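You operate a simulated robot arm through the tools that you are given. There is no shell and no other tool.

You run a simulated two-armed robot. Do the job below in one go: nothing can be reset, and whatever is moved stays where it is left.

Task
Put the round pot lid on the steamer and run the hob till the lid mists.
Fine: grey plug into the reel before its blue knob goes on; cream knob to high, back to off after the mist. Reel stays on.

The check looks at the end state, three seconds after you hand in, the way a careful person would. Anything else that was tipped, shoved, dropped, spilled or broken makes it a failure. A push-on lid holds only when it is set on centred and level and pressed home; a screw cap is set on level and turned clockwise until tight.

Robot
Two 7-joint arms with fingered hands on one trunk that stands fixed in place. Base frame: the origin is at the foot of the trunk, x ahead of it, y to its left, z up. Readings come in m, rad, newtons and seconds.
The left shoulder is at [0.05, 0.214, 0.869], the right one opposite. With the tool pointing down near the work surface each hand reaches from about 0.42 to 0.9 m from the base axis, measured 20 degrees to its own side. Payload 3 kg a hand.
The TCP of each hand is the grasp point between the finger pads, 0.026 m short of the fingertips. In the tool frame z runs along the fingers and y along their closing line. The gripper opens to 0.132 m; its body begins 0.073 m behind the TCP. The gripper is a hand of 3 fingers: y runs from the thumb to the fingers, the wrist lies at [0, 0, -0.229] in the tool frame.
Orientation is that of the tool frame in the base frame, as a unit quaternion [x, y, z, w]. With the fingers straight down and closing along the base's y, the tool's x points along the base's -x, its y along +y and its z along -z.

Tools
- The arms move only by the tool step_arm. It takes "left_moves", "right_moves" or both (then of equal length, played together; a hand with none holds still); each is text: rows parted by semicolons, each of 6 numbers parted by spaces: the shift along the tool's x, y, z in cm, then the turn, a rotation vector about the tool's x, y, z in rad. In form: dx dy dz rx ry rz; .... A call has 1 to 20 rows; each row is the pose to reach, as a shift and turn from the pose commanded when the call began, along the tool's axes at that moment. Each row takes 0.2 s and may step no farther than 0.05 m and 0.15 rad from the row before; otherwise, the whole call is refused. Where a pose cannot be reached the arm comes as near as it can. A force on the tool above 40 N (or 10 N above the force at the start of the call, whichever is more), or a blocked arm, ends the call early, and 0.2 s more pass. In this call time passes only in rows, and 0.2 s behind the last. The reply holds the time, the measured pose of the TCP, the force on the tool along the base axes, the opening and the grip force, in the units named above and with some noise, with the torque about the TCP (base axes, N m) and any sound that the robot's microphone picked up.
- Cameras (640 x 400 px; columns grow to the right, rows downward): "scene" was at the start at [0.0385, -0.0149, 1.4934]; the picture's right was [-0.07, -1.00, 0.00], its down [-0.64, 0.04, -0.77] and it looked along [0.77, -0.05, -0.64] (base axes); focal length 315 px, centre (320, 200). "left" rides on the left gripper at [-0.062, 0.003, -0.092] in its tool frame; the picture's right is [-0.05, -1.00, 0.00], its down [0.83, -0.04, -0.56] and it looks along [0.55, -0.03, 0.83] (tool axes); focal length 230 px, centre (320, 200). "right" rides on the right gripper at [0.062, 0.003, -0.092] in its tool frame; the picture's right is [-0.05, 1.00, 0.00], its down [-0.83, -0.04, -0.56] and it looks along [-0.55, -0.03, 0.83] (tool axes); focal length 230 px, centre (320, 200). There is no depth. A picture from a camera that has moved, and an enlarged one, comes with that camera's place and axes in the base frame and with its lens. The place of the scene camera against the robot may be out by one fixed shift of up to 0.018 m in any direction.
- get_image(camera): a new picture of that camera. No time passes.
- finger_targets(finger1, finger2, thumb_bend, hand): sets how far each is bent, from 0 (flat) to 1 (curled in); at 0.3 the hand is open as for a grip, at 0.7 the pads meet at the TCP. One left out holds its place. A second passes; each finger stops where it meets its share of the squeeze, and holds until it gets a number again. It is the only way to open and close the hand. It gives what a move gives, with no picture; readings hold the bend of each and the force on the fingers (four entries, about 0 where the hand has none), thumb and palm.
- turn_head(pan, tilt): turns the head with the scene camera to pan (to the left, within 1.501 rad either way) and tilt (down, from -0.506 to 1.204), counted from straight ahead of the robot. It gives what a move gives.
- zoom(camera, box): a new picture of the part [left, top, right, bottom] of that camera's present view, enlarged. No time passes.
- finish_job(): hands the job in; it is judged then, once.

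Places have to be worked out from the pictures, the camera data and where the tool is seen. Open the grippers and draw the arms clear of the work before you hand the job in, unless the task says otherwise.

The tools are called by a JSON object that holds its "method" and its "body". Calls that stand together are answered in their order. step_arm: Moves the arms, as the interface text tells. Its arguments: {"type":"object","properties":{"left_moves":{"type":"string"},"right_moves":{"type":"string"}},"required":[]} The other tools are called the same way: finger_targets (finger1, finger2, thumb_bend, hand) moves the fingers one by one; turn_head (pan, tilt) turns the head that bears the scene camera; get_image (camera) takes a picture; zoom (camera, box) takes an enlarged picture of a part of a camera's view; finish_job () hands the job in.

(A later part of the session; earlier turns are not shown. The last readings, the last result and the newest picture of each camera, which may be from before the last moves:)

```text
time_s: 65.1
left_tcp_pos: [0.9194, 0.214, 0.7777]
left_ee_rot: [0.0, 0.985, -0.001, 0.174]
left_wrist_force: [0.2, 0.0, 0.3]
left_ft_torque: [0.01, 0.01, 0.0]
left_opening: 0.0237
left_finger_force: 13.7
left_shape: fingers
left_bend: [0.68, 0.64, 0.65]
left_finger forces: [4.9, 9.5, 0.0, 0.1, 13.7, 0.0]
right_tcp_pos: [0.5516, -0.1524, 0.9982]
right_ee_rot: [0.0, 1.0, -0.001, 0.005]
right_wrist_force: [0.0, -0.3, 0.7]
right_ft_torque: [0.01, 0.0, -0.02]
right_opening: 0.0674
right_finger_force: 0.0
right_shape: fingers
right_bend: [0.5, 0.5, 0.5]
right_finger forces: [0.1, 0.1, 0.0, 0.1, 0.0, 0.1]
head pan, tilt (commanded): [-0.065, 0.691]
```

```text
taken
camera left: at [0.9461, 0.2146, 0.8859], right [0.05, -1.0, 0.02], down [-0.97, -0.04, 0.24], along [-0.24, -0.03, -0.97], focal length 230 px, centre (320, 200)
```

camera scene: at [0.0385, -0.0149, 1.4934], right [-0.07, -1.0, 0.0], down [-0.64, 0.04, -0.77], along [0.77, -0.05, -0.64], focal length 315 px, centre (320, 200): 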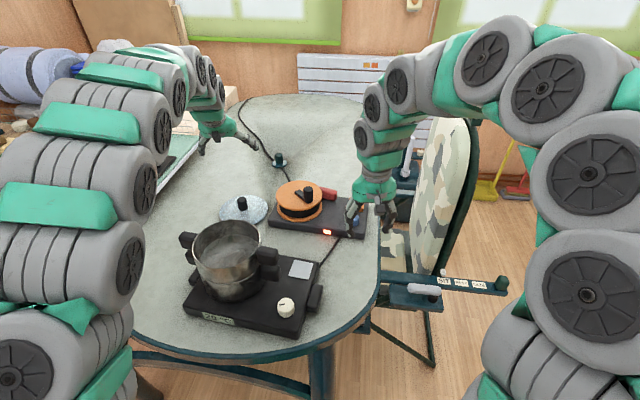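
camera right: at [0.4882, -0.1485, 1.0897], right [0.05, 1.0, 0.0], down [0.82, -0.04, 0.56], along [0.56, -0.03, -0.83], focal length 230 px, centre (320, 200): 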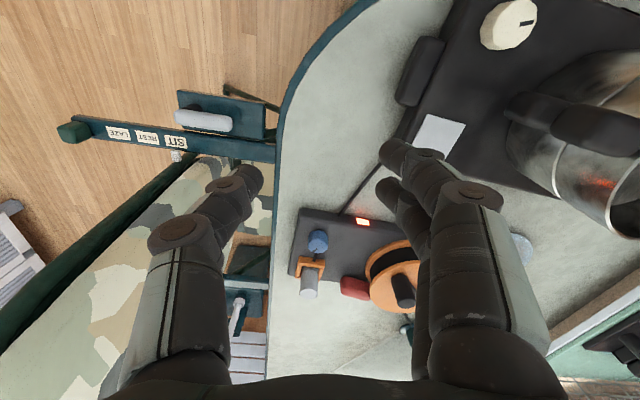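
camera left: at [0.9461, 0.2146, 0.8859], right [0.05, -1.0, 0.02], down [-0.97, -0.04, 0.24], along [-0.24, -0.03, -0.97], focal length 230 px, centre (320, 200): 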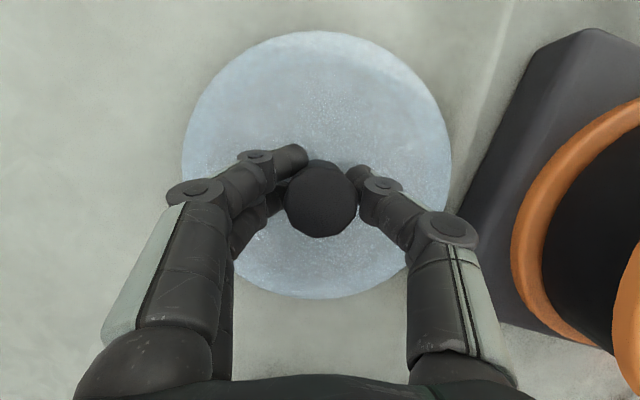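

Better, but I'll do one more 3 mm shift so the three contacts share the load before lifting glass.

{"method": "finger_targets", "body": {"hand": "left", "finger1": 0.56, "finger2": 0.56, "thumb_bend": 0.56}}

{"method": "step_arm", "body": {"left_moves": "0.33 0.08 -0.12 0 0 0"}}

{"method": "finger_targets", "body": {"hand": "left", "finger1": 0.74, "finger2": 0.74, "thumb_bend": 0.74}}

{"method": "get_image", "body": {"camera": "left"}}

```text
time_s: 66.1
left_tcp_pos: [0.9193, 0.212, 0.779]
left_ee_rot: [-0.001, 0.985, 0.001, 0.174]
left_wrist_force: [-0.1, 0.1, 0.2]
left_ft_torque: [0.0, 0.01, 0.02]
left_opening: 0.047
left_finger_force: 0.0
left_shape: fingers
left_bend: [0.56, 0.56, 0.56]
left_finger forces: [0.0, 0.1, 0.0, 0.0, 0.0, 0.0]
right_tcp_pos: [0.5492, -0.1526, 0.9982]
right_ee_rot: [0.0, 1.0, -0.001, 0.005]
right_wrist_force: [-0.5, 0.3, -0.4]
right_ft_torque: [0.02, 0.0, -0.01]
right_opening: 0.0676
right_finger_force: 0.1
right_shape: fingers
right_bend: [0.5, 0.5, 0.5]
right_finger forces: [0.0, 0.1, 0.1, 0.0, 0.0, 0.0]
head pan, tilt (commanded): [-0.065, 0.691]
```

```text
time_s: 66.5
left_tcp_pos: [0.916, 0.2151, 0.7777]
left_ee_rot: [0.001, 0.985, 0.0, 0.173]
left_wrist_force: [0.0, 0.0, -0.4]
left_ft_torque: [0.0, 0.03, -0.03]
left_opening: 0.0473
left_finger_force: 0.0
left_shape: fingers
left_bend: [0.56, 0.56, 0.56]
left_finger forces: [0.1, 0.1, 0.0, 0.0, 0.0, 0.0]
right_tcp_pos: [0.5508, -0.1517, 0.9976]
right_ee_rot: [0.001, 1.0, -0.001, 0.005]
right_wrist_force: [-0.5, 0.4, 0.8]
right_ft_torque: [-0.04, -0.01, 0.02]
right_opening: 0.0677
right_finger_force: 0.0
right_shape: fingers
right_bend: [0.5, 0.5, 0.5]
right_finger forces: [0.1, 0.0, 0.0, 0.0, 0.0, 0.1]
head pan, tilt (commanded): [-0.065, 0.691]
```

```text
time_s: 67.5
left_tcp_pos: [0.9168, 0.2154, 0.7774]
left_ee_rot: [0.0, 0.985, 0.0, 0.174]
left_wrist_force: [-0.2, -0.4, 0.3]
left_ft_torque: [-0.07, 0.0, 0.0]
left_opening: 0.0257
left_finger_force: 19.1
left_shape: fingers
left_bend: [0.69, 0.66, 0.65]
left_finger forces: [8.3, 11.0, 0.0, 0.1, 18.3, 0.0]
right_tcp_pos: [0.5503, -0.1522, 0.9985]
right_ee_rot: [0.0, 1.0, -0.001, 0.005]
right_wrist_force: [0.3, 0.3, -0.5]
right_ft_torque: [-0.02, 0.03, 0.0]
right_opening: 0.0677
right_finger_force: 0.1
right_shape: fingers
right_bend: [0.5, 0.5, 0.5]
right_finger forces: [0.1, 0.2, 0.1, 0.1, 0.0, 0.0]
head pan, tilt (commanded): [-0.065, 0.691]
```

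```text
taken
camera left: at [0.9431, 0.2157, 0.8849], right [0.05, -1.0, 0.02], down [-0.97, -0.04, 0.24], along [-0.24, -0.03, -0.97], focal length 230 px, centre (320, 200)
```

left: 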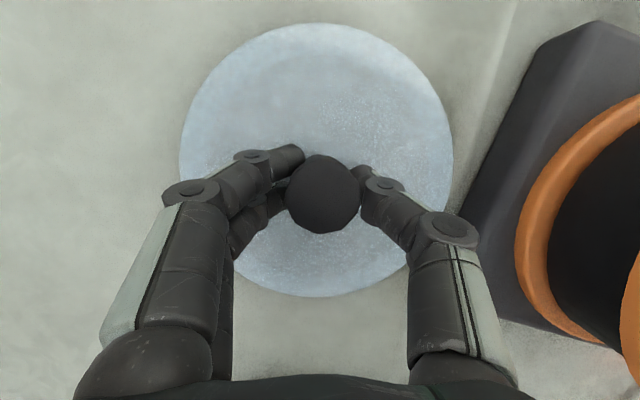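

Even grip now at 8.3, 11.0 and 18.3 N. I'll lift 30 mm straight up and check the lid's attitude.

{"method": "step_arm", "body": {"left_moves": "-0.34 0 -0.94 0 0 0; -0.69 0 -1.88 0 0 0; -1.03 0 -2.82 0 0 0"}}

{"method": "get_image", "body": {"camera": "left"}}

{"method": "zoom", "body": {"camera": "scene", "box": [195, 160, 295, 240]}}

{"method": "get_image", "body": {"camera": "right"}}

```text
time_s: 68.3
left_tcp_pos: [0.9177, 0.2138, 0.807]
left_ee_rot: [0.0, 0.985, 0.0, 0.174]
left_wrist_force: [-0.4, -0.9, -2.2]
left_ft_torque: [0.01, 0.03, -0.02]
left_opening: 0.0255
left_finger_force: 19.0
left_shape: fingers
left_bend: [0.7, 0.66, 0.65]
left_finger forces: [8.2, 10.4, 0.0, 0.1, 18.4, 0.1]
right_tcp_pos: [0.5508, -0.1528, 0.9991]
right_ee_rot: [-0.001, 1.0, -0.001, 0.005]
right_wrist_force: [-0.2, 0.0, 0.1]
right_ft_torque: [-0.01, -0.04, 0.02]
right_opening: 0.0671
right_finger_force: 0.0
right_shape: fingers
right_bend: [0.5, 0.5, 0.5]
right_finger forces: [0.0, 0.0, 0.1, 0.0, 0.0, 0.0]
head pan, tilt (commanded): [-0.065, 0.691]
```

```text
taken
camera left: at [0.9439, 0.2142, 0.914], right [0.05, -1.0, 0.02], down [-0.97, -0.04, 0.24], along [-0.24, -0.03, -0.97], focal length 230 px, centre (320, 200)
```

left: 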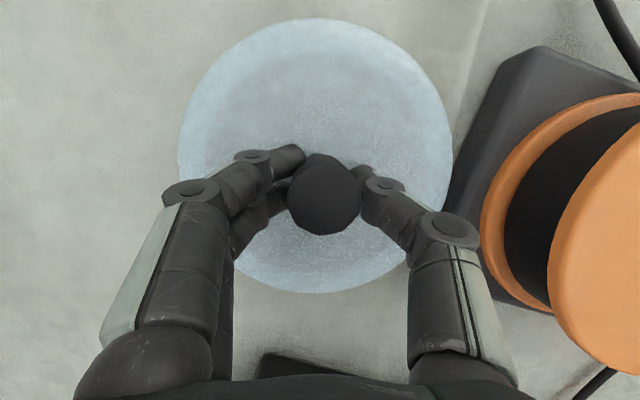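

```text
5.00 times, centred on (245, 200) of scene
camera zoom: at [0.0385, -0.0149, 1.4934], right [-0.07, -1.0, 0.0], down [-0.64, 0.04, -0.77], along [0.77, -0.05, -0.64], focal length 1576 px, centre (695, 200)
```

zoom: 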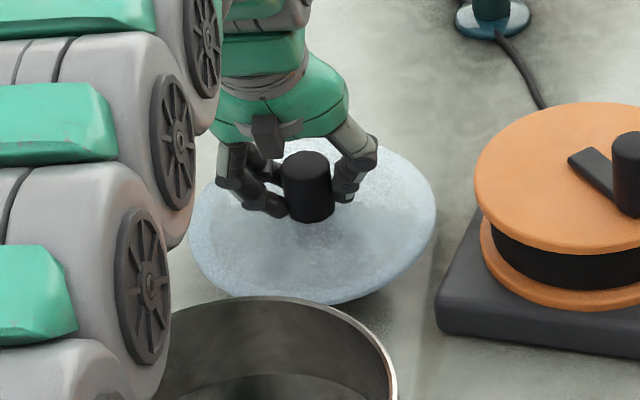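

```text
taken
camera right: at [0.4881, -0.1483, 1.0898], right [0.05, 1.0, 0.0], down [0.82, -0.04, 0.56], along [0.56, -0.03, -0.83], focal length 230 px, centre (320, 200)
```

right: 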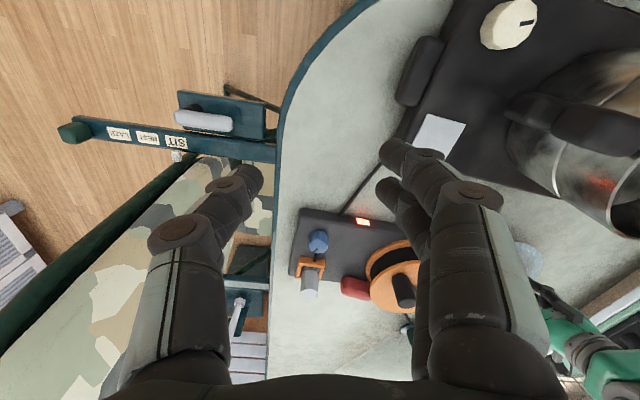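

The lid is in hand with a slight pitch of a few degrees, its far edge high. I'll zoom on the knob and lid from the wrist to measure where the lid's centre is relative to the TCP.

{"method": "zoom", "body": {"camera": "left", "box": [270, 140, 380, 250]}}

{"method": "zoom", "body": {"camera": "left", "box": [160, 0, 470, 310]}}

{"method": "zoom", "body": {"camera": "scene", "box": [210, 175, 275, 225]}}

```text
3.64 times, centred on (325, 195) of left
camera zoom: at [0.9439, 0.2142, 0.914], right [0.05, -1.0, 0.02], down [-0.97, -0.04, 0.24], along [-0.24, -0.03, -0.97], focal length 837 px, centre (302, 218)
```

zoom: 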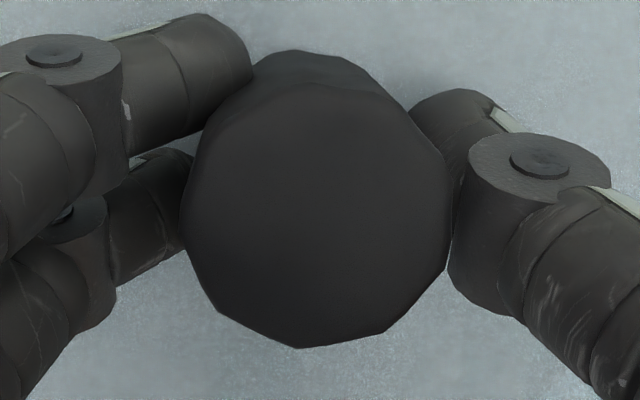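

```text
1.29 times, centred on (315, 155) of left
camera zoom: at [0.9439, 0.2142, 0.914], right [0.05, -1.0, 0.02], down [-0.97, -0.04, 0.24], along [-0.24, -0.03, -0.97], focal length 297 px, centre (326, 258)
```

zoom: 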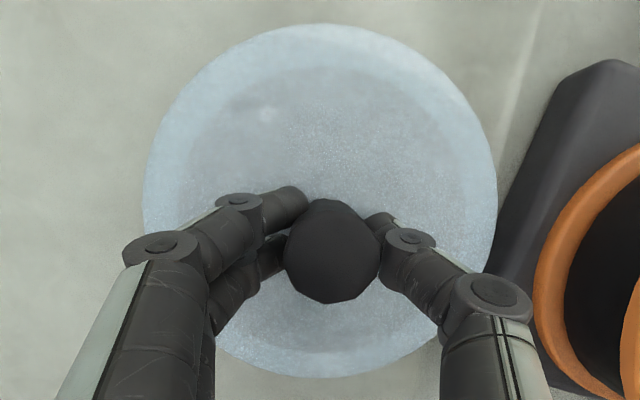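

```text
8.00 times, centred on (242, 200) of scene
camera zoom: at [0.0385, -0.0149, 1.4934], right [-0.07, -1.0, 0.0], down [-0.64, 0.04, -0.77], along [0.77, -0.05, -0.64], focal length 2521 px, centre (940, 200)
```

zoom: 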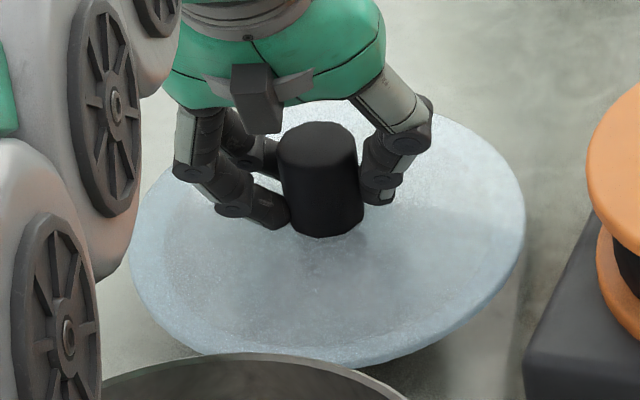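

The lid leans about 3–4° with its bottom forward. I'll carry it slowly up and back over the pot with a clear arc above the rim, taking out 0.064 rad of pitch on the way.

{"method": "step_arm", "body": {"left_moves": "-0.21 -0.1 -2.05 0 0.005 0; -0.43 -0.2 -4.1 0 0.01 0; -0.18 -0.3 -6.33 0 0.015 0; 0.08 -0.4 -8.55 0 0.02 0; 0.57 -0.5 -10.85 0 0.025 0; 1.06 -0.6 -13.15 0 0.03 0; 2.19 -0.7 -15.16 0 0.035 0; 3.31 -0.8 -17.17 0 0.04 0; 4.76 -0.9 -19.04 0 0.045 0; 6.21 -1.0 -20.9 0 0.05 0; 8.07 -1.1 -22.38 0 0.055 0; 9.93 -1.2 -23.85 0 0.06 0; 12.0 -1.3 -24.76 0 0.064 0; 14.06 -1.4 -25.67 0 0.064 0; 16.17 -1.5 -26.44 0 0.064 0; 18.28 -1.6 -27.21 0 0.064 0; 20.4 -1.7 -27.98 0 0.064 0; 22.0 -1.8 -28.57 0 0.064 0; 23.0 -1.9 -28.9 0 0.064 0; 23.61 -1.98 -29.15 0 0.064 0"}}

{"method": "get_image", "body": {"camera": "scene"}}

{"method": "get_image", "body": {"camera": "left"}}

{"method": "get_image", "body": {"camera": "right"}}

```text
time_s: 72.5
left_tcp_pos: [0.595, 0.194, 1.0006]
left_ee_rot: [0.001, 0.99, 0.001, 0.143]
left_wrist_force: [0.6, -0.3, -1.0]
left_ft_torque: [0.01, -0.01, 0.01]
left_opening: 0.0253
left_finger_force: 19.3
left_shape: fingers
left_bend: [0.7, 0.67, 0.65]
left_finger forces: [8.9, 10.7, 0.1, 0.0, 18.1, 0.0]
right_tcp_pos: [0.5512, -0.1528, 0.9989]
right_ee_rot: [0.0, 1.0, -0.001, 0.006]
right_wrist_force: [0.4, 0.3, -0.6]
right_ft_torque: [0.02, 0.01, 0.01]
right_opening: 0.0673
right_finger_force: 0.1
right_shape: fingers
right_bend: [0.5, 0.5, 0.5]
right_finger forces: [0.0, 0.0, 0.1, 0.0, 0.0, 0.0]
head pan, tilt (commanded): [-0.065, 0.691]
```

```text
taken
camera scene: at [0.0385, -0.0149, 1.4934], right [-0.07, -1.0, 0.0], down [-0.64, 0.04, -0.77], along [0.77, -0.05, -0.64], focal length 315 px, centre (320, 200)
```

scene: 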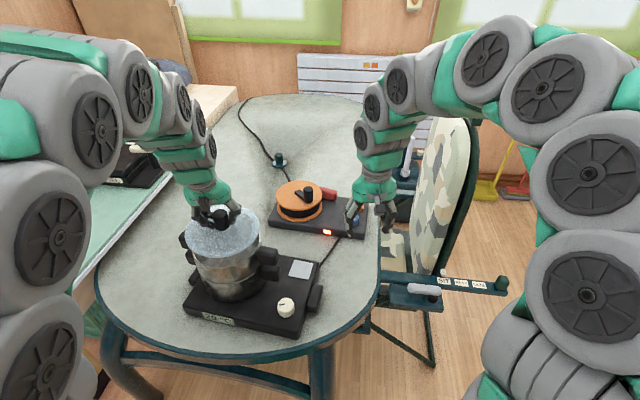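

```text
taken
camera left: at [0.6272, 0.1952, 1.106], right [0.05, -1.0, 0.01], down [-0.95, -0.04, 0.3], along [-0.3, -0.03, -0.95], focal length 230 px, centre (320, 200)
```

left: 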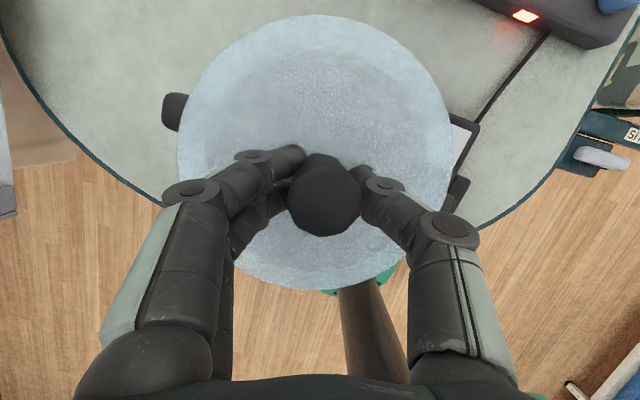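

```text
taken
camera right: at [0.4881, -0.1484, 1.0898], right [0.05, 1.0, 0.0], down [0.82, -0.04, 0.56], along [0.56, -0.03, -0.83], focal length 230 px, centre (320, 200)
```

right: 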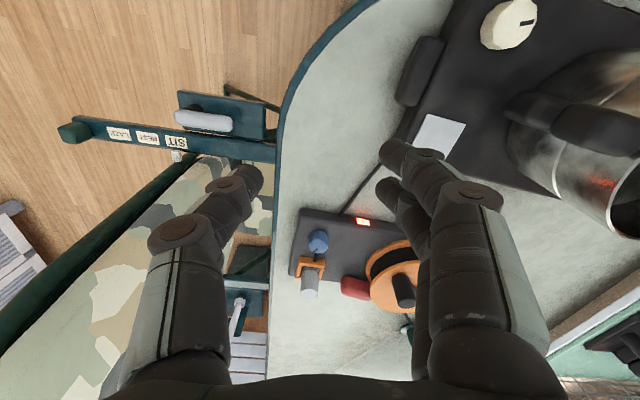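

The lid hovers over the pot. I'll zoom from the scene camera to compare the lid's ellipse against the pot rim for level and centring.

{"method": "zoom", "body": {"camera": "scene", "box": [165, 190, 285, 310]}}

{"method": "zoom", "body": {"camera": "left", "box": [160, 0, 470, 310]}}

```text
3.33 times, centred on (225, 250) of scene
camera zoom: at [0.0385, -0.0149, 1.4934], right [-0.07, -1.0, 0.0], down [-0.64, 0.04, -0.77], along [0.77, -0.05, -0.64], focal length 1051 px, centre (637, 33)
```

zoom: 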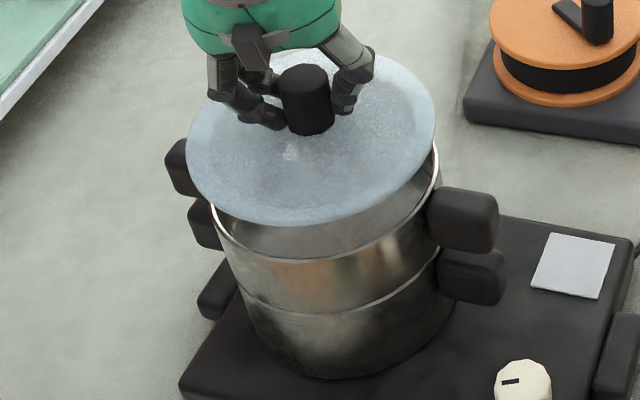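

```text
1.29 times, centred on (315, 155) of left
camera zoom: at [0.6272, 0.1952, 1.106], right [0.05, -1.0, 0.01], down [-0.95, -0.04, 0.3], along [-0.3, -0.03, -0.95], focal length 297 px, centre (326, 258)
```

zoom: 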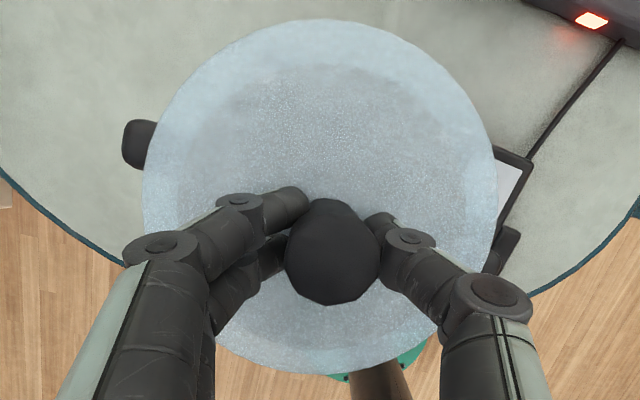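

Comparing the lid's image offset with the level pose on the table, it has pitched 0.113 rad in the grip in total, of which I've removed 0.064. I'll take out the remaining 0.05 rad and re-check.

{"method": "step_arm", "body": {"left_moves": "0 0 0 0 0.025 0; 0 0 0 0 0.05 0"}}

{"method": "zoom", "body": {"camera": "left", "box": [160, 0, 470, 310]}}

{"method": "zoom", "body": {"camera": "left", "box": [270, 140, 380, 250]}}

{"method": "zoom", "body": {"camera": "scene", "box": [165, 190, 285, 310]}}

```text
time_s: 73.1
left_tcp_pos: [0.5935, 0.1939, 1.0014]
left_ee_rot: [0.001, 0.993, -0.001, 0.117]
left_wrist_force: [-0.3, 0.6, -1.7]
left_ft_torque: [-0.02, -0.01, 0.0]
left_opening: 0.0249
left_finger_force: 18.6
left_shape: fingers
left_bend: [0.7, 0.66, 0.65]
left_finger forces: [8.9, 10.8, 0.0, 0.1, 18.1, 0.1]
right_tcp_pos: [0.552, -0.1516, 0.9988]
right_ee_rot: [0.001, 1.0, -0.001, 0.006]
right_wrist_force: [0.1, -0.6, 0.6]
right_ft_torque: [-0.01, 0.04, 0.01]
right_opening: 0.0675
right_finger_force: 0.1
right_shape: fingers
right_bend: [0.5, 0.5, 0.5]
right_finger forces: [0.0, 0.1, 0.1, 0.0, 0.0, 0.0]
head pan, tilt (commanded): [-0.065, 0.691]
```

```text
1.29 times, centred on (315, 155) of left
camera zoom: at [0.6322, 0.1952, 1.1044], right [0.05, -1.0, 0.01], down [-0.94, -0.04, 0.35], along [-0.34, -0.03, -0.94], focal length 297 px, centre (326, 258)
```

zoom: 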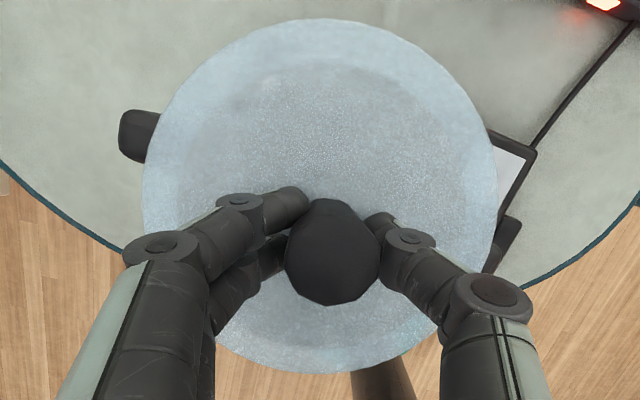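

```text
3.64 times, centred on (325, 195) of left
camera zoom: at [0.6322, 0.1952, 1.1044], right [0.05, -1.0, 0.01], down [-0.94, -0.04, 0.35], along [-0.34, -0.03, -0.94], focal length 837 px, centre (302, 218)
```

zoom: 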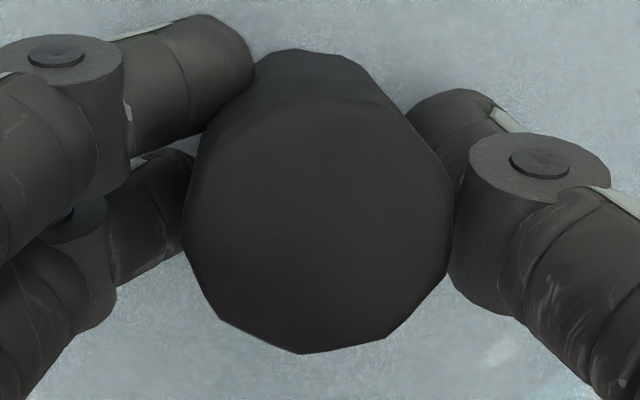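

```text
3.33 times, centred on (225, 250) of scene
camera zoom: at [0.0385, -0.0149, 1.4934], right [-0.07, -1.0, 0.0], down [-0.64, 0.04, -0.77], along [0.77, -0.05, -0.64], focal length 1051 px, centre (637, 33)
```

zoom: 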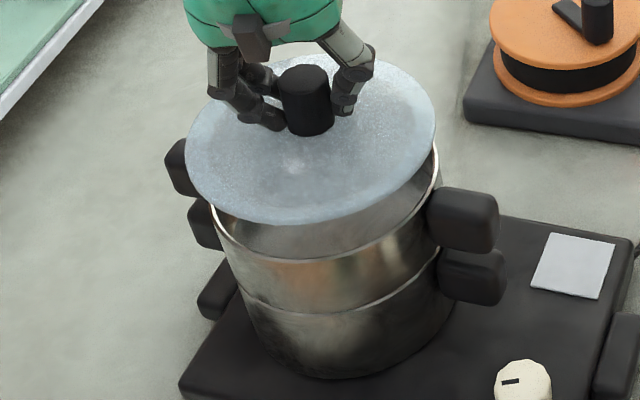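

The wrist view and scene view disagree slightly on any remaining pitch. I'll bring the right hand round as a side-viewing camera, looking along +y at lid height from a safe distance.

{"method": "step_arm", "body": {"right_moves": "-0.45 0.45 0 0 0 -0.143; -0.9 0.9 0 0 0 -0.286; -1.35 1.35 0 0 0 -0.428; -1.8 1.8 0 0 0 -0.571; -2.25 2.25 0 0 0 -0.714; -2.7 2.7 0 0 0 -0.857; -3.15 3.15 0 0 0 -1.0; -3.6 3.6 0 0 0 -1.143; -4.05 4.05 0 0 0 -1.285; -4.5 4.5 0 0 0 -1.428; -4.9 4.9 0 0 0 -1.571"}}

{"method": "get_image", "body": {"camera": "scene"}}

```text
time_s: 75.5
left_tcp_pos: [0.5943, 0.1936, 1.0008]
left_ee_rot: [0.0, 0.993, 0.0, 0.117]
left_wrist_force: [0.9, 0.4, -1.4]
left_ft_torque: [-0.02, -0.01, 0.02]
left_opening: 0.0251
left_finger_force: 19.2
left_shape: fingers
left_bend: [0.7, 0.67, 0.65]
left_finger forces: [9.0, 10.8, 0.0, 0.1, 18.2, 0.0]
right_tcp_pos: [0.5995, -0.1028, 0.9988]
right_ee_rot: [0.708, -0.706, 0.005, -0.003]
right_wrist_force: [0.7, -0.4, 0.2]
right_ft_torque: [-0.03, 0.01, 0.02]
right_opening: 0.0676
right_finger_force: 0.1
right_shape: fingers
right_bend: [0.5, 0.5, 0.5]
right_finger forces: [0.0, 0.1, 0.1, 0.0, 0.1, 0.0]
head pan, tilt (commanded): [-0.065, 0.691]
```

```text
taken
camera scene: at [0.0385, -0.0149, 1.4934], right [-0.07, -1.0, 0.0], down [-0.64, 0.04, -0.77], along [0.77, -0.05, -0.64], focal length 315 px, centre (320, 200)
```

scene: 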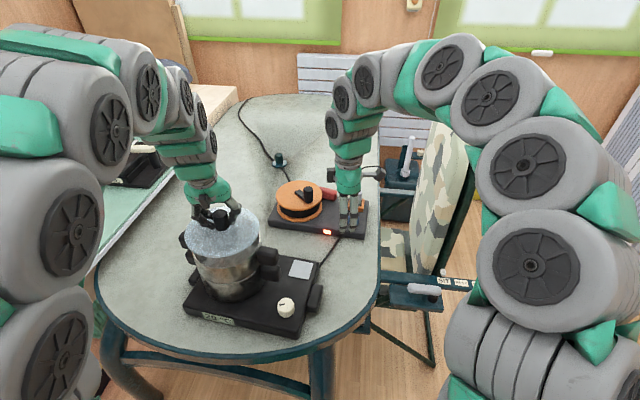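

The wrist reached +90° without trouble. Now I'll tilt it so the camera looks nearly horizontally at the lid.

{"method": "step_arm", "body": {"right_moves": "-0.55 0 1.15 0 -0.1333 0; -1.1 0 2.3 0 -0.2667 0; -1.65 0 3.45 0 -0.4 0; -2.2 0 4.6 0 -0.5333 0; -2.75 0 5.75 0 -0.6667 0; -3.3 0 6.9 0 -0.8 0"}}

{"method": "get_image", "body": {"camera": "right"}}

```text
time_s: 76.9
left_tcp_pos: [0.5925, 0.1945, 1.0009]
left_ee_rot: [-0.001, 0.993, 0.0, 0.118]
left_wrist_force: [0.5, -0.3, -1.5]
left_ft_torque: [0.01, 0.02, -0.01]
left_opening: 0.0251
left_finger_force: 18.6
left_shape: fingers
left_bend: [0.7, 0.67, 0.65]
left_finger forces: [9.1, 10.8, 0.0, 0.0, 18.1, 0.0]
right_tcp_pos: [0.5636, -0.0423, 0.9556]
right_ee_rot: [-0.647, 0.664, 0.258, 0.27]
right_wrist_force: [-0.1, -0.7, -0.5]
right_ft_torque: [-0.05, -0.01, -0.02]
right_opening: 0.0677
right_finger_force: 0.1
right_shape: fingers
right_bend: [0.5, 0.5, 0.5]
right_finger forces: [0.1, 0.0, 0.1, 0.0, 0.1, 0.0]
right hand out of reach, approached as far as the arm can: row 5, 6
head pan, tilt (commanded): [-0.065, 0.691]
```

```text
taken
camera right: at [0.5567, -0.1492, 0.9796], right [-1.0, 0.07, 0.03], down [0.04, 0.21, 0.98], along [0.06, 0.97, -0.21], focal length 230 px, centre (320, 200)
```

right: 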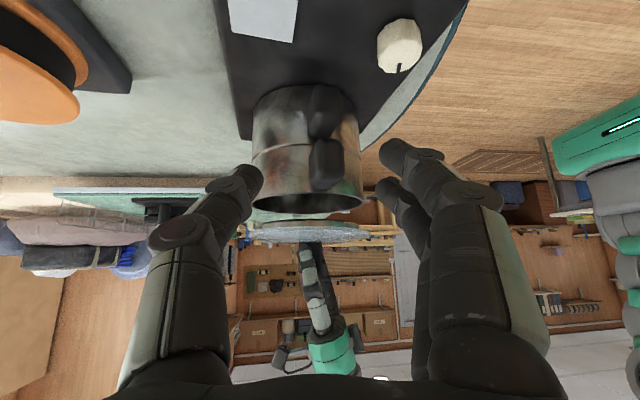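

The view is upside-down but shows lid and pot edge-on. I'll zoom in to measure the lid's tilt and its offset from the rim.

{"method": "zoom", "body": {"camera": "right", "box": [235, 160, 385, 270]}}

{"method": "zoom", "body": {"camera": "right", "box": [235, 210, 385, 255]}}

```text
3.64 times, centred on (310, 215) of right
camera zoom: at [0.5567, -0.1492, 0.9796], right [-1.0, 0.07, 0.03], down [0.04, 0.21, 0.98], along [0.06, 0.97, -0.21], focal length 837 px, centre (356, 146)
```

zoom: 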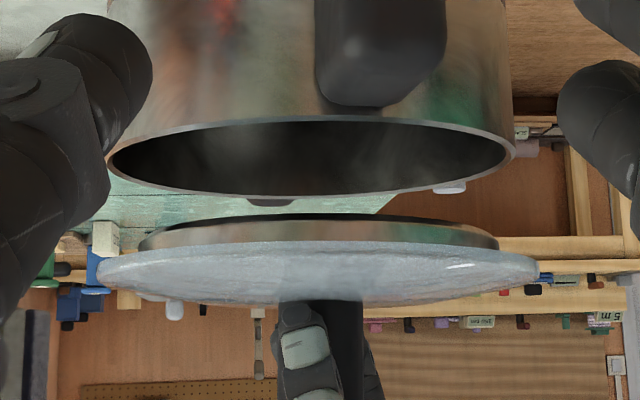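

```text
4.27 times, centred on (310, 232) of right
camera zoom: at [0.5567, -0.1492, 0.9796], right [-1.0, 0.07, 0.03], down [0.04, 0.21, 0.98], along [0.06, 0.97, -0.21], focal length 982 px, centre (363, 61)
```

zoom: 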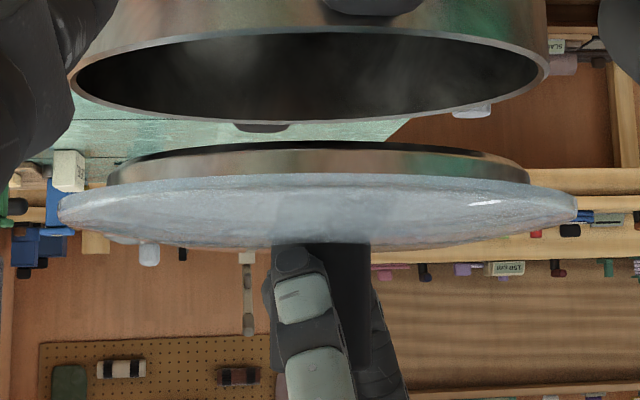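

This is very informative: the lid has a skirt that drops inside the rim, and there is about 45 mm of gap. The lid's edge line looks about 0.03 rad off the rim's, so I'll zoom at both ends to measure precisely.

{"method": "zoom", "body": {"camera": "right", "box": [240, 170, 300, 250]}}

{"method": "zoom", "body": {"camera": "right", "box": [320, 170, 380, 250]}}

```text
5.00 times, centred on (270, 210) of right
camera zoom: at [0.5567, -0.1492, 0.9796], right [-1.0, 0.07, 0.03], down [0.04, 0.21, 0.98], along [0.06, 0.97, -0.21], focal length 1150 px, centre (570, 150)
```

zoom: 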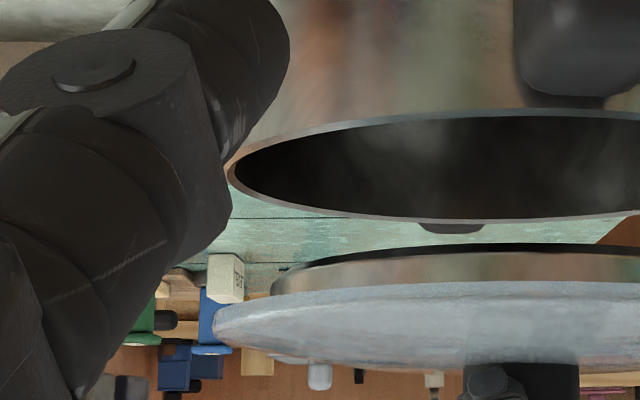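

```text
5.00 times, centred on (350, 210) of right
camera zoom: at [0.5567, -0.1492, 0.9796], right [-1.0, 0.07, 0.03], down [0.04, 0.21, 0.98], along [0.06, 0.97, -0.21], focal length 1150 px, centre (170, 150)
```

zoom: 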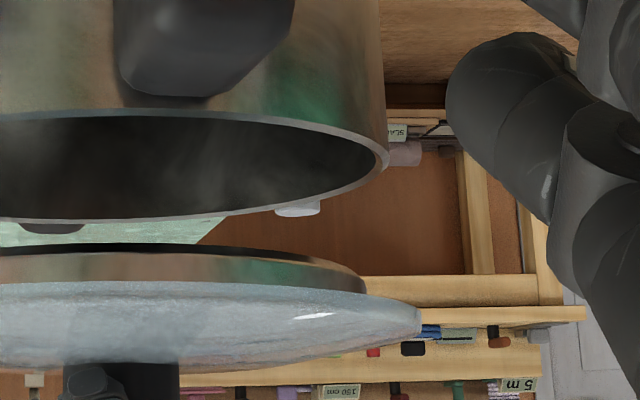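

Relative to the rim, the lid is over-corrected by about 0.03 rad with its near edge high, while x is aligned within 2 mm. I'll tilt back 0.03 rad and lower 25 mm.

{"method": "step_arm", "body": {"left_moves": "0.19 0 0.81 0 -0.01 0; 0.39 0 1.62 0 -0.02 0; 0.58 0 2.43 0 -0.03 0"}}

{"method": "zoom", "body": {"camera": "right", "box": [235, 160, 385, 270]}}

{"method": "zoom", "body": {"camera": "scene", "box": [175, 200, 275, 300]}}

```text
time_s: 77.7
left_tcp_pos: [0.5948, 0.1941, 0.9741]
left_ee_rot: [0.0, 0.991, 0.0, 0.133]
left_wrist_force: [0.1, -0.5, -0.7]
left_ft_torque: [-0.01, -0.03, 0.01]
left_opening: 0.0252
left_finger_force: 19.3
left_shape: fingers
left_bend: [0.71, 0.67, 0.65]
left_finger forces: [9.0, 10.9, 0.1, 0.0, 18.1, 0.0]
right_tcp_pos: [0.5634, -0.0419, 0.9573]
right_ee_rot: [-0.648, 0.664, 0.259, 0.27]
right_wrist_force: [-0.3, 0.6, 0.4]
right_ft_torque: [0.03, -0.01, -0.02]
right_opening: 0.0672
right_finger_force: 0.0
right_shape: fingers
right_bend: [0.5, 0.5, 0.5]
right_finger forces: [0.1, 0.0, 0.0, 0.0, 0.0, 0.0]
head pan, tilt (commanded): [-0.065, 0.691]
```

```text
3.64 times, centred on (310, 215) of right
camera zoom: at [0.5567, -0.1493, 0.9798], right [-1.0, 0.07, 0.03], down [0.04, 0.21, 0.98], along [0.06, 0.97, -0.22], focal length 837 px, centre (356, 146)
```

zoom: 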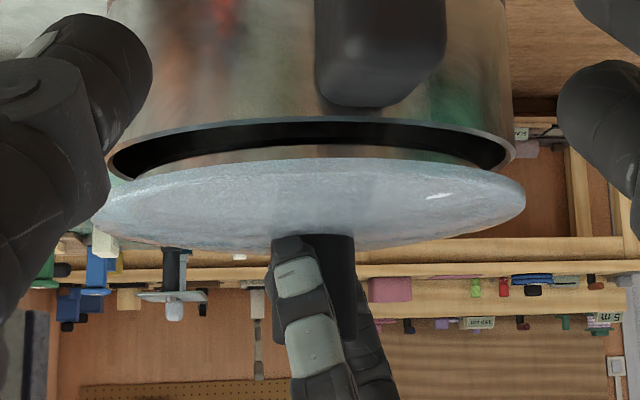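

```text
4.00 times, centred on (225, 250) of scene
camera zoom: at [0.0385, -0.0149, 1.4934], right [-0.07, -1.0, 0.0], down [-0.64, 0.04, -0.77], along [0.77, -0.05, -0.64], focal length 1261 px, centre (700, 0)
```

zoom: 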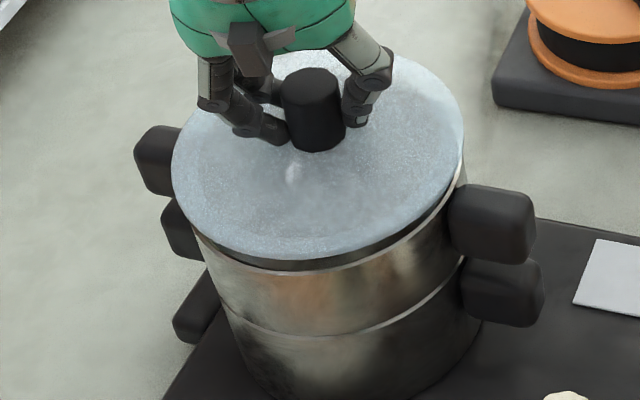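

The side view now shows the lid parallel to the rim within 0.002 rad and centred within about 1.5 mm both ways. I'll lower another 12 mm with a 1 mm trim.

{"method": "step_arm", "body": {"left_moves": "0.2 0.1 0.38 0 0 0; 0.31 0.1 0.76 0 0 0; 0.41 0.1 1.13 0 0 0"}}

{"method": "zoom", "body": {"camera": "right", "box": [235, 160, 385, 270]}}

{"method": "zoom", "body": {"camera": "scene", "box": [175, 200, 275, 300]}}

```text
time_s: 78.5
left_tcp_pos: [0.5936, 0.1943, 0.9628]
left_ee_rot: [0.001, 0.991, -0.001, 0.132]
left_wrist_force: [-0.1, 0.1, -1.5]
left_ft_torque: [-0.02, 0.01, 0.01]
left_opening: 0.025
left_finger_force: 18.4
left_shape: fingers
left_bend: [0.71, 0.67, 0.65]
left_finger forces: [9.0, 10.9, 0.0, 0.0, 18.1, 0.2]
right_tcp_pos: [0.5641, -0.0422, 0.9566]
right_ee_rot: [-0.648, 0.664, 0.258, 0.27]
right_wrist_force: [-1.1, -0.4, 0.1]
right_ft_torque: [0.02, 0.0, 0.0]
right_opening: 0.0673
right_finger_force: 0.2
right_shape: fingers
right_bend: [0.5, 0.5, 0.5]
right_finger forces: [0.0, 0.0, 0.1, 0.1, 0.0, 0.1]
head pan, tilt (commanded): [-0.065, 0.691]
```

```text
3.64 times, centred on (310, 215) of right
camera zoom: at [0.5567, -0.1492, 0.9798], right [-1.0, 0.07, 0.03], down [0.04, 0.21, 0.98], along [0.06, 0.97, -0.22], focal length 837 px, centre (356, 146)
```

zoom: 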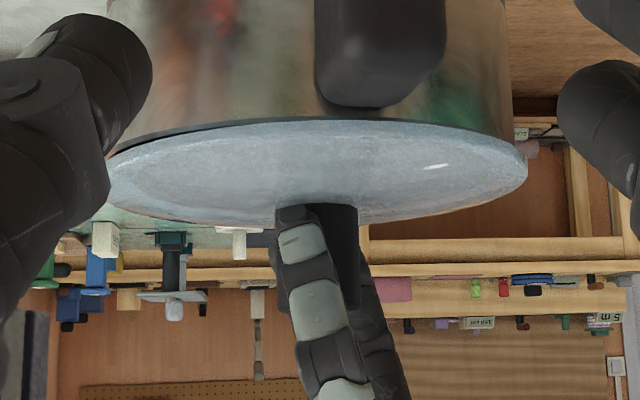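

```text
4.00 times, centred on (225, 250) of scene
camera zoom: at [0.0385, -0.0149, 1.4934], right [-0.07, -1.0, 0.0], down [-0.64, 0.04, -0.77], along [0.77, -0.05, -0.64], focal length 1261 px, centre (700, 0)
```

zoom: 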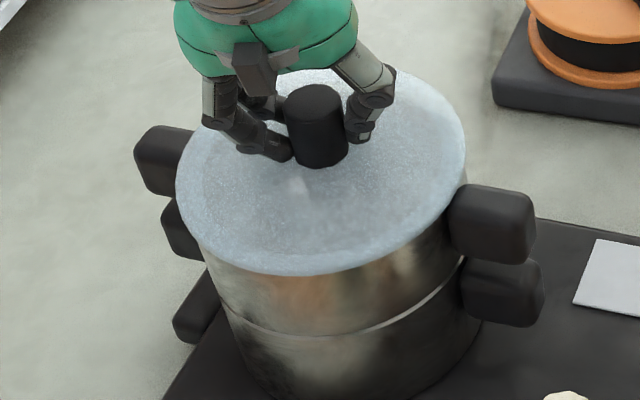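

The lid is nearly on the rim and centred in both views. I'll lower in 2 mm steps until it takes load.

{"method": "step_arm", "body": {"left_moves": "0.05 0 0.19 0 0 0; 0.1 0 0.39 0 0 0; 0.16 0 0.58 0 0 0; 0.21 0 0.77 0 0 0"}}

{"method": "zoom", "body": {"camera": "right", "box": [235, 160, 385, 270]}}

{"method": "zoom", "body": {"camera": "scene", "box": [175, 200, 275, 300]}}

```text
time_s: 79.5
left_tcp_pos: [0.5933, 0.1953, 0.9554]
left_ee_rot: [0.0, 0.991, -0.001, 0.133]
left_wrist_force: [-0.8, 0.2, 5.3]
left_ft_torque: [-0.25, 0.02, 0.01]
left_opening: 0.0252
left_finger_force: 20.3
left_shape: fingers
left_bend: [0.7, 0.66, 0.66]
left_finger forces: [9.1, 11.8, 0.1, 0.1, 19.4, 0.0]
right_tcp_pos: [0.5622, -0.0431, 0.9559]
right_ee_rot: [-0.647, 0.665, 0.258, 0.27]
right_wrist_force: [0.3, 0.9, 0.4]
right_ft_torque: [-0.01, -0.01, 0.0]
right_opening: 0.0674
right_finger_force: 0.1
right_shape: fingers
right_bend: [0.5, 0.5, 0.5]
right_finger forces: [0.0, 0.0, 0.0, 0.0, 0.1, 0.0]
head pan, tilt (commanded): [-0.065, 0.691]
```

```text
3.64 times, centred on (310, 215) of right
camera zoom: at [0.5566, -0.1493, 0.9798], right [-1.0, 0.07, 0.03], down [0.04, 0.21, 0.98], along [0.06, 0.97, -0.22], focal length 837 px, centre (356, 146)
```

zoom: 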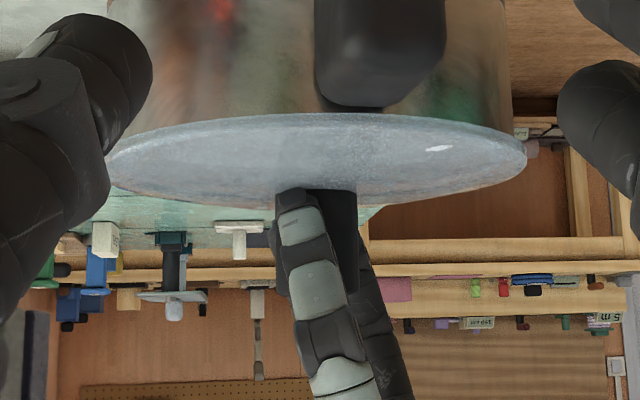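

```text
4.00 times, centred on (225, 250) of scene
camera zoom: at [0.0384, -0.0149, 1.4934], right [-0.07, -1.0, 0.0], down [-0.64, 0.04, -0.77], along [0.77, -0.05, -0.64], focal length 1261 px, centre (700, 0)
```

zoom: 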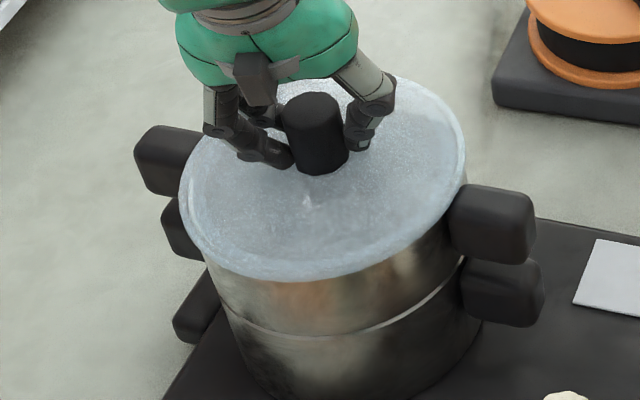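

It touched with 5 N, and the torque shows the -y side landing first. I'll roll the lid 0.02 rad to raise that side and check the torque.

{"method": "step_arm", "body": {"left_moves": "0 0 0 0.0193 0 -0.0053"}}

{"method": "zoom", "body": {"camera": "right", "box": [235, 160, 385, 270]}}

```text
time_s: 79.9
left_tcp_pos: [0.5944, 0.1956, 0.956]
left_ee_rot: [-0.002, 0.991, -0.01, 0.133]
left_wrist_force: [-0.4, 2.3, 6.8]
left_ft_torque: [-0.02, -0.02, 0.0]
left_opening: 0.0251
left_finger_force: 19.7
left_shape: fingers
left_bend: [0.71, 0.67, 0.66]
left_finger forces: [9.6, 12.4, 0.1, 0.0, 18.0, 0.0]
right_tcp_pos: [0.5623, -0.0419, 0.9563]
right_ee_rot: [-0.647, 0.664, 0.258, 0.271]
right_wrist_force: [0.3, 0.4, 0.8]
right_ft_torque: [-0.02, -0.02, 0.0]
right_opening: 0.0674
right_finger_force: 0.0
right_shape: fingers
right_bend: [0.5, 0.5, 0.5]
right_finger forces: [0.0, 0.1, 0.0, 0.1, 0.0, 0.0]
head pan, tilt (commanded): [-0.065, 0.691]
```

```text
3.64 times, centred on (310, 215) of right
camera zoom: at [0.5567, -0.1491, 0.9798], right [-1.0, 0.07, 0.03], down [0.04, 0.21, 0.98], along [0.06, 0.97, -0.22], focal length 837 px, centre (356, 146)
```

zoom: 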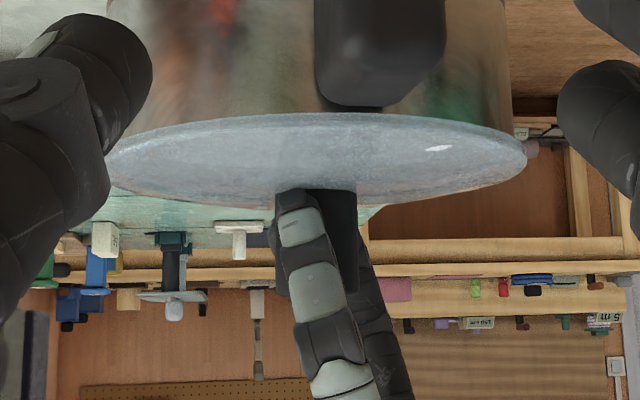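

Torque is now balanced with 7 N down, so the lid sits evenly on the rim. I'll press a little further through the grip.

{"method": "step_arm", "body": {"left_moves": "0.05 0 0.19 0 0 0; 0.1 0 0.39 0 0 0"}}

{"method": "zoom", "body": {"camera": "right", "box": [235, 160, 385, 270]}}

{"method": "zoom", "body": {"camera": "scene", "box": [175, 200, 275, 300]}}

```text
time_s: 80.5
left_tcp_pos: [0.5952, 0.1964, 0.9528]
left_ee_rot: [-0.002, 0.991, -0.01, 0.136]
left_wrist_force: [1.9, 4.4, 36.4]
left_ft_torque: [0.1, -0.14, 0.02]
left_opening: 0.0245
left_finger_force: 25.5
left_shape: fingers
left_bend: [0.72, 0.7, 0.67]
left_finger forces: [13.0, 16.4, 0.0, 0.0, 21.8, 0.0]
right_tcp_pos: [0.5632, -0.041, 0.9552]
right_ee_rot: [-0.647, 0.665, 0.258, 0.269]
right_wrist_force: [0.3, 1.3, -0.1]
right_ft_torque: [0.01, 0.0, 0.0]
right_opening: 0.0675
right_finger_force: 0.1
right_shape: fingers
right_bend: [0.5, 0.5, 0.5]
right_finger forces: [0.1, 0.1, 0.0, 0.0, 0.1, 0.0]
head pan, tilt (commanded): [-0.065, 0.691]
```

```text
3.64 times, centred on (310, 215) of right
camera zoom: at [0.5565, -0.1492, 0.9799], right [-1.0, 0.07, 0.03], down [0.04, 0.21, 0.98], along [0.06, 0.97, -0.22], focal length 837 px, centre (356, 146)
```

zoom: 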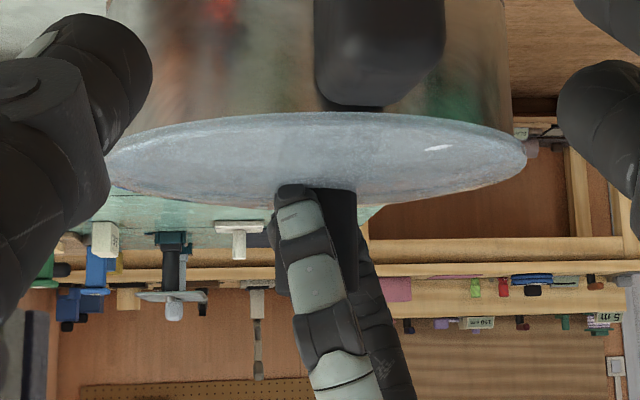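

```text
4.00 times, centred on (225, 250) of scene
camera zoom: at [0.0381, -0.0149, 1.4934], right [-0.07, -1.0, 0.0], down [-0.64, 0.04, -0.77], along [0.77, -0.05, -0.64], focal length 1261 px, centre (700, 0)
```

zoom: 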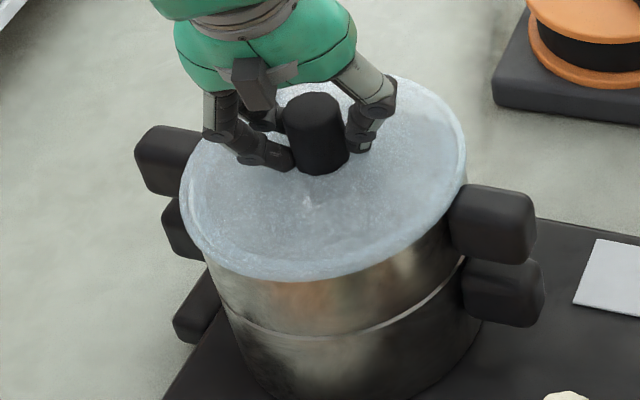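

Pressed home with 36 N and almost no torque. I'll relax 3 mm and open the fingers.

{"method": "step_arm", "body": {"left_moves": "-0.08 0 -0.29 0 0 0"}}

{"method": "finger_targets", "body": {"hand": "left", "finger1": 0.54, "finger2": 0.54, "thumb_bend": 0.54}}

{"method": "zoom", "body": {"camera": "right", "box": [235, 160, 385, 270]}}

{"method": "get_image", "body": {"camera": "left"}}

```text
time_s: 80.9
left_tcp_pos: [0.5922, 0.1941, 0.9531]
left_ee_rot: [-0.001, 0.991, -0.011, 0.131]
left_wrist_force: [4.9, 1.4, 15.7]
left_ft_torque: [0.01, -0.15, 0.03]
left_opening: 0.025
left_finger_force: 21.8
left_shape: fingers
left_bend: [0.72, 0.7, 0.67]
left_finger forces: [11.3, 12.2, 0.0, 0.0, 20.2, 0.0]
right_tcp_pos: [0.5639, -0.0428, 0.9555]
right_ee_rot: [-0.647, 0.664, 0.259, 0.27]
right_wrist_force: [0.2, 0.8, -0.1]
right_ft_torque: [-0.01, -0.01, 0.0]
right_opening: 0.0676
right_finger_force: 0.2
right_shape: fingers
right_bend: [0.5, 0.5, 0.5]
right_finger forces: [0.0, 0.1, 0.0, 0.1, 0.0, 0.0]
head pan, tilt (commanded): [-0.065, 0.691]
```

```text
time_s: 81.9
left_tcp_pos: [0.5916, 0.1954, 0.9542]
left_ee_rot: [-0.002, 0.991, -0.01, 0.132]
left_wrist_force: [-3.4, -2.1, 14.2]
left_ft_torque: [0.25, 0.2, 0.06]
left_opening: 0.0537
left_finger_force: 7.5
left_shape: fingers
left_bend: [0.54, 0.65, 0.54]
left_finger forces: [0.0, 15.3, 0.0, 0.0, 0.0, 0.0]
right_tcp_pos: [0.563, -0.0422, 0.9577]
right_ee_rot: [-0.647, 0.664, 0.259, 0.271]
right_wrist_force: [0.3, 0.2, -0.3]
right_ft_torque: [0.0, 0.01, -0.02]
right_opening: 0.0674
right_finger_force: 0.0
right_shape: fingers
right_bend: [0.5, 0.5, 0.5]
right_finger forces: [0.0, 0.0, 0.1, 0.1, 0.0, 0.1]
head pan, tilt (commanded): [-0.065, 0.691]
```

```text
3.64 times, centred on (310, 215) of right
camera zoom: at [0.5566, -0.1493, 0.9799], right [-1.0, 0.07, 0.03], down [0.04, 0.21, 0.98], along [0.06, 0.97, -0.22], focal length 837 px, centre (356, 146)
```

zoom: 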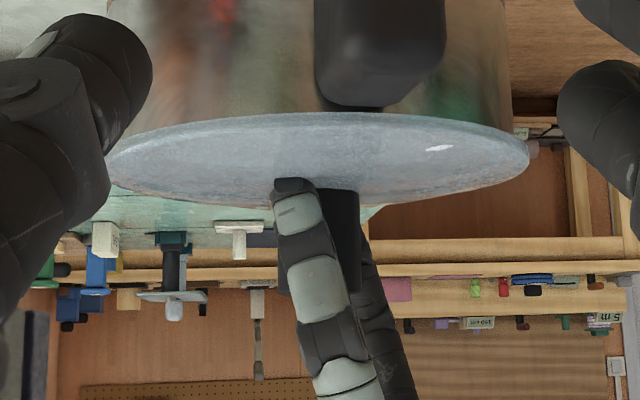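

```text
taken
camera left: at [0.628, 0.1985, 1.0584], right [0.05, -1.0, 0.03], down [-0.95, -0.04, 0.32], along [-0.32, -0.05, -0.95], focal length 230 px, centre (320, 200)
```

left: 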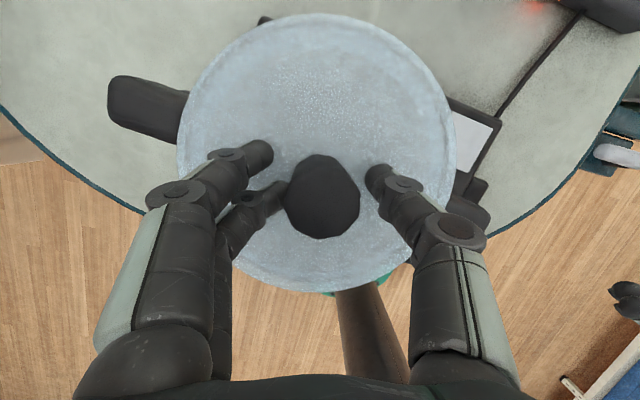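

Finger 2's tip swung down onto the glass as it opened, pressing 15 N. I'll raise the hand straight up 8 mm to free it.

{"method": "step_arm", "body": {"left_moves": "-0.1 0 -0.39 0 0 0; -0.21 0 -0.77 0 0 0"}}

{"method": "finger_targets", "body": {"hand": "left", "finger1": 0.5, "finger2": 0.5, "thumb_bend": 0.5}}

{"method": "get_image", "body": {"camera": "left"}}

{"method": "zoom", "body": {"camera": "right", "box": [235, 160, 385, 270]}}

```text
time_s: 82.5
left_tcp_pos: [0.5939, 0.1943, 0.9618]
left_ee_rot: [-0.001, 0.991, -0.011, 0.132]
left_wrist_force: [0.7, 0.1, -0.2]
left_ft_torque: [0.01, -0.02, 0.01]
left_opening: 0.0538
left_finger_force: 0.1
left_shape: fingers
left_bend: [0.54, 0.54, 0.54]
left_finger forces: [0.0, 0.0, 0.0, 0.1, 0.0, 0.0]
right_tcp_pos: [0.5635, -0.0429, 0.9561]
right_ee_rot: [-0.648, 0.664, 0.259, 0.27]
right_wrist_force: [-0.2, -0.1, 0.5]
right_ft_torque: [-0.02, 0.0, 0.01]
right_opening: 0.0674
right_finger_force: 0.2
right_shape: fingers
right_bend: [0.5, 0.5, 0.5]
right_finger forces: [0.1, 0.0, 0.0, 0.0, 0.0, 0.1]
head pan, tilt (commanded): [-0.065, 0.691]
```

```text
time_s: 83.5
left_tcp_pos: [0.5937, 0.1943, 0.9615]
left_ee_rot: [-0.002, 0.991, -0.009, 0.132]
left_wrist_force: [0.7, -0.2, 0.2]
left_ft_torque: [0.02, -0.01, -0.01]
left_opening: 0.0672
left_finger_force: 0.0
left_shape: fingers
left_bend: [0.5, 0.5, 0.5]
left_finger forces: [0.0, 0.1, 0.0, 0.1, 0.0, 0.0]
right_tcp_pos: [0.5641, -0.0421, 0.9563]
right_ee_rot: [-0.648, 0.664, 0.258, 0.27]
right_wrist_force: [0.3, 0.6, -0.4]
right_ft_torque: [0.0, -0.05, 0.02]
right_opening: 0.0673
right_finger_force: 0.0
right_shape: fingers
right_bend: [0.5, 0.5, 0.5]
right_finger forces: [0.0, 0.0, 0.0, 0.1, 0.1, 0.0]
head pan, tilt (commanded): [-0.065, 0.691]
```

```text
taken
camera left: at [0.6288, 0.1982, 1.067], right [0.05, -1.0, 0.03], down [-0.95, -0.04, 0.32], along [-0.32, -0.05, -0.95], focal length 230 px, centre (320, 200)
```

left: 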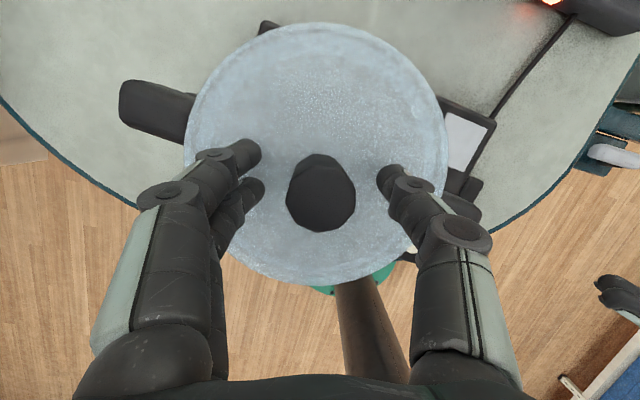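

```text
3.64 times, centred on (310, 215) of right
camera zoom: at [0.5567, -0.1493, 0.9798], right [-1.0, 0.07, 0.03], down [0.04, 0.21, 0.98], along [0.06, 0.97, -0.22], focal length 837 px, centre (356, 146)
```

zoom: 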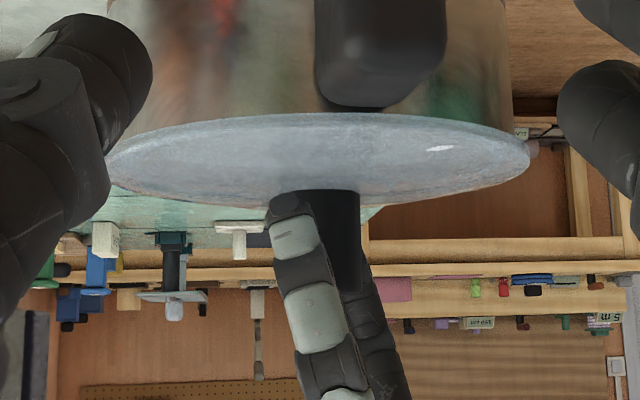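

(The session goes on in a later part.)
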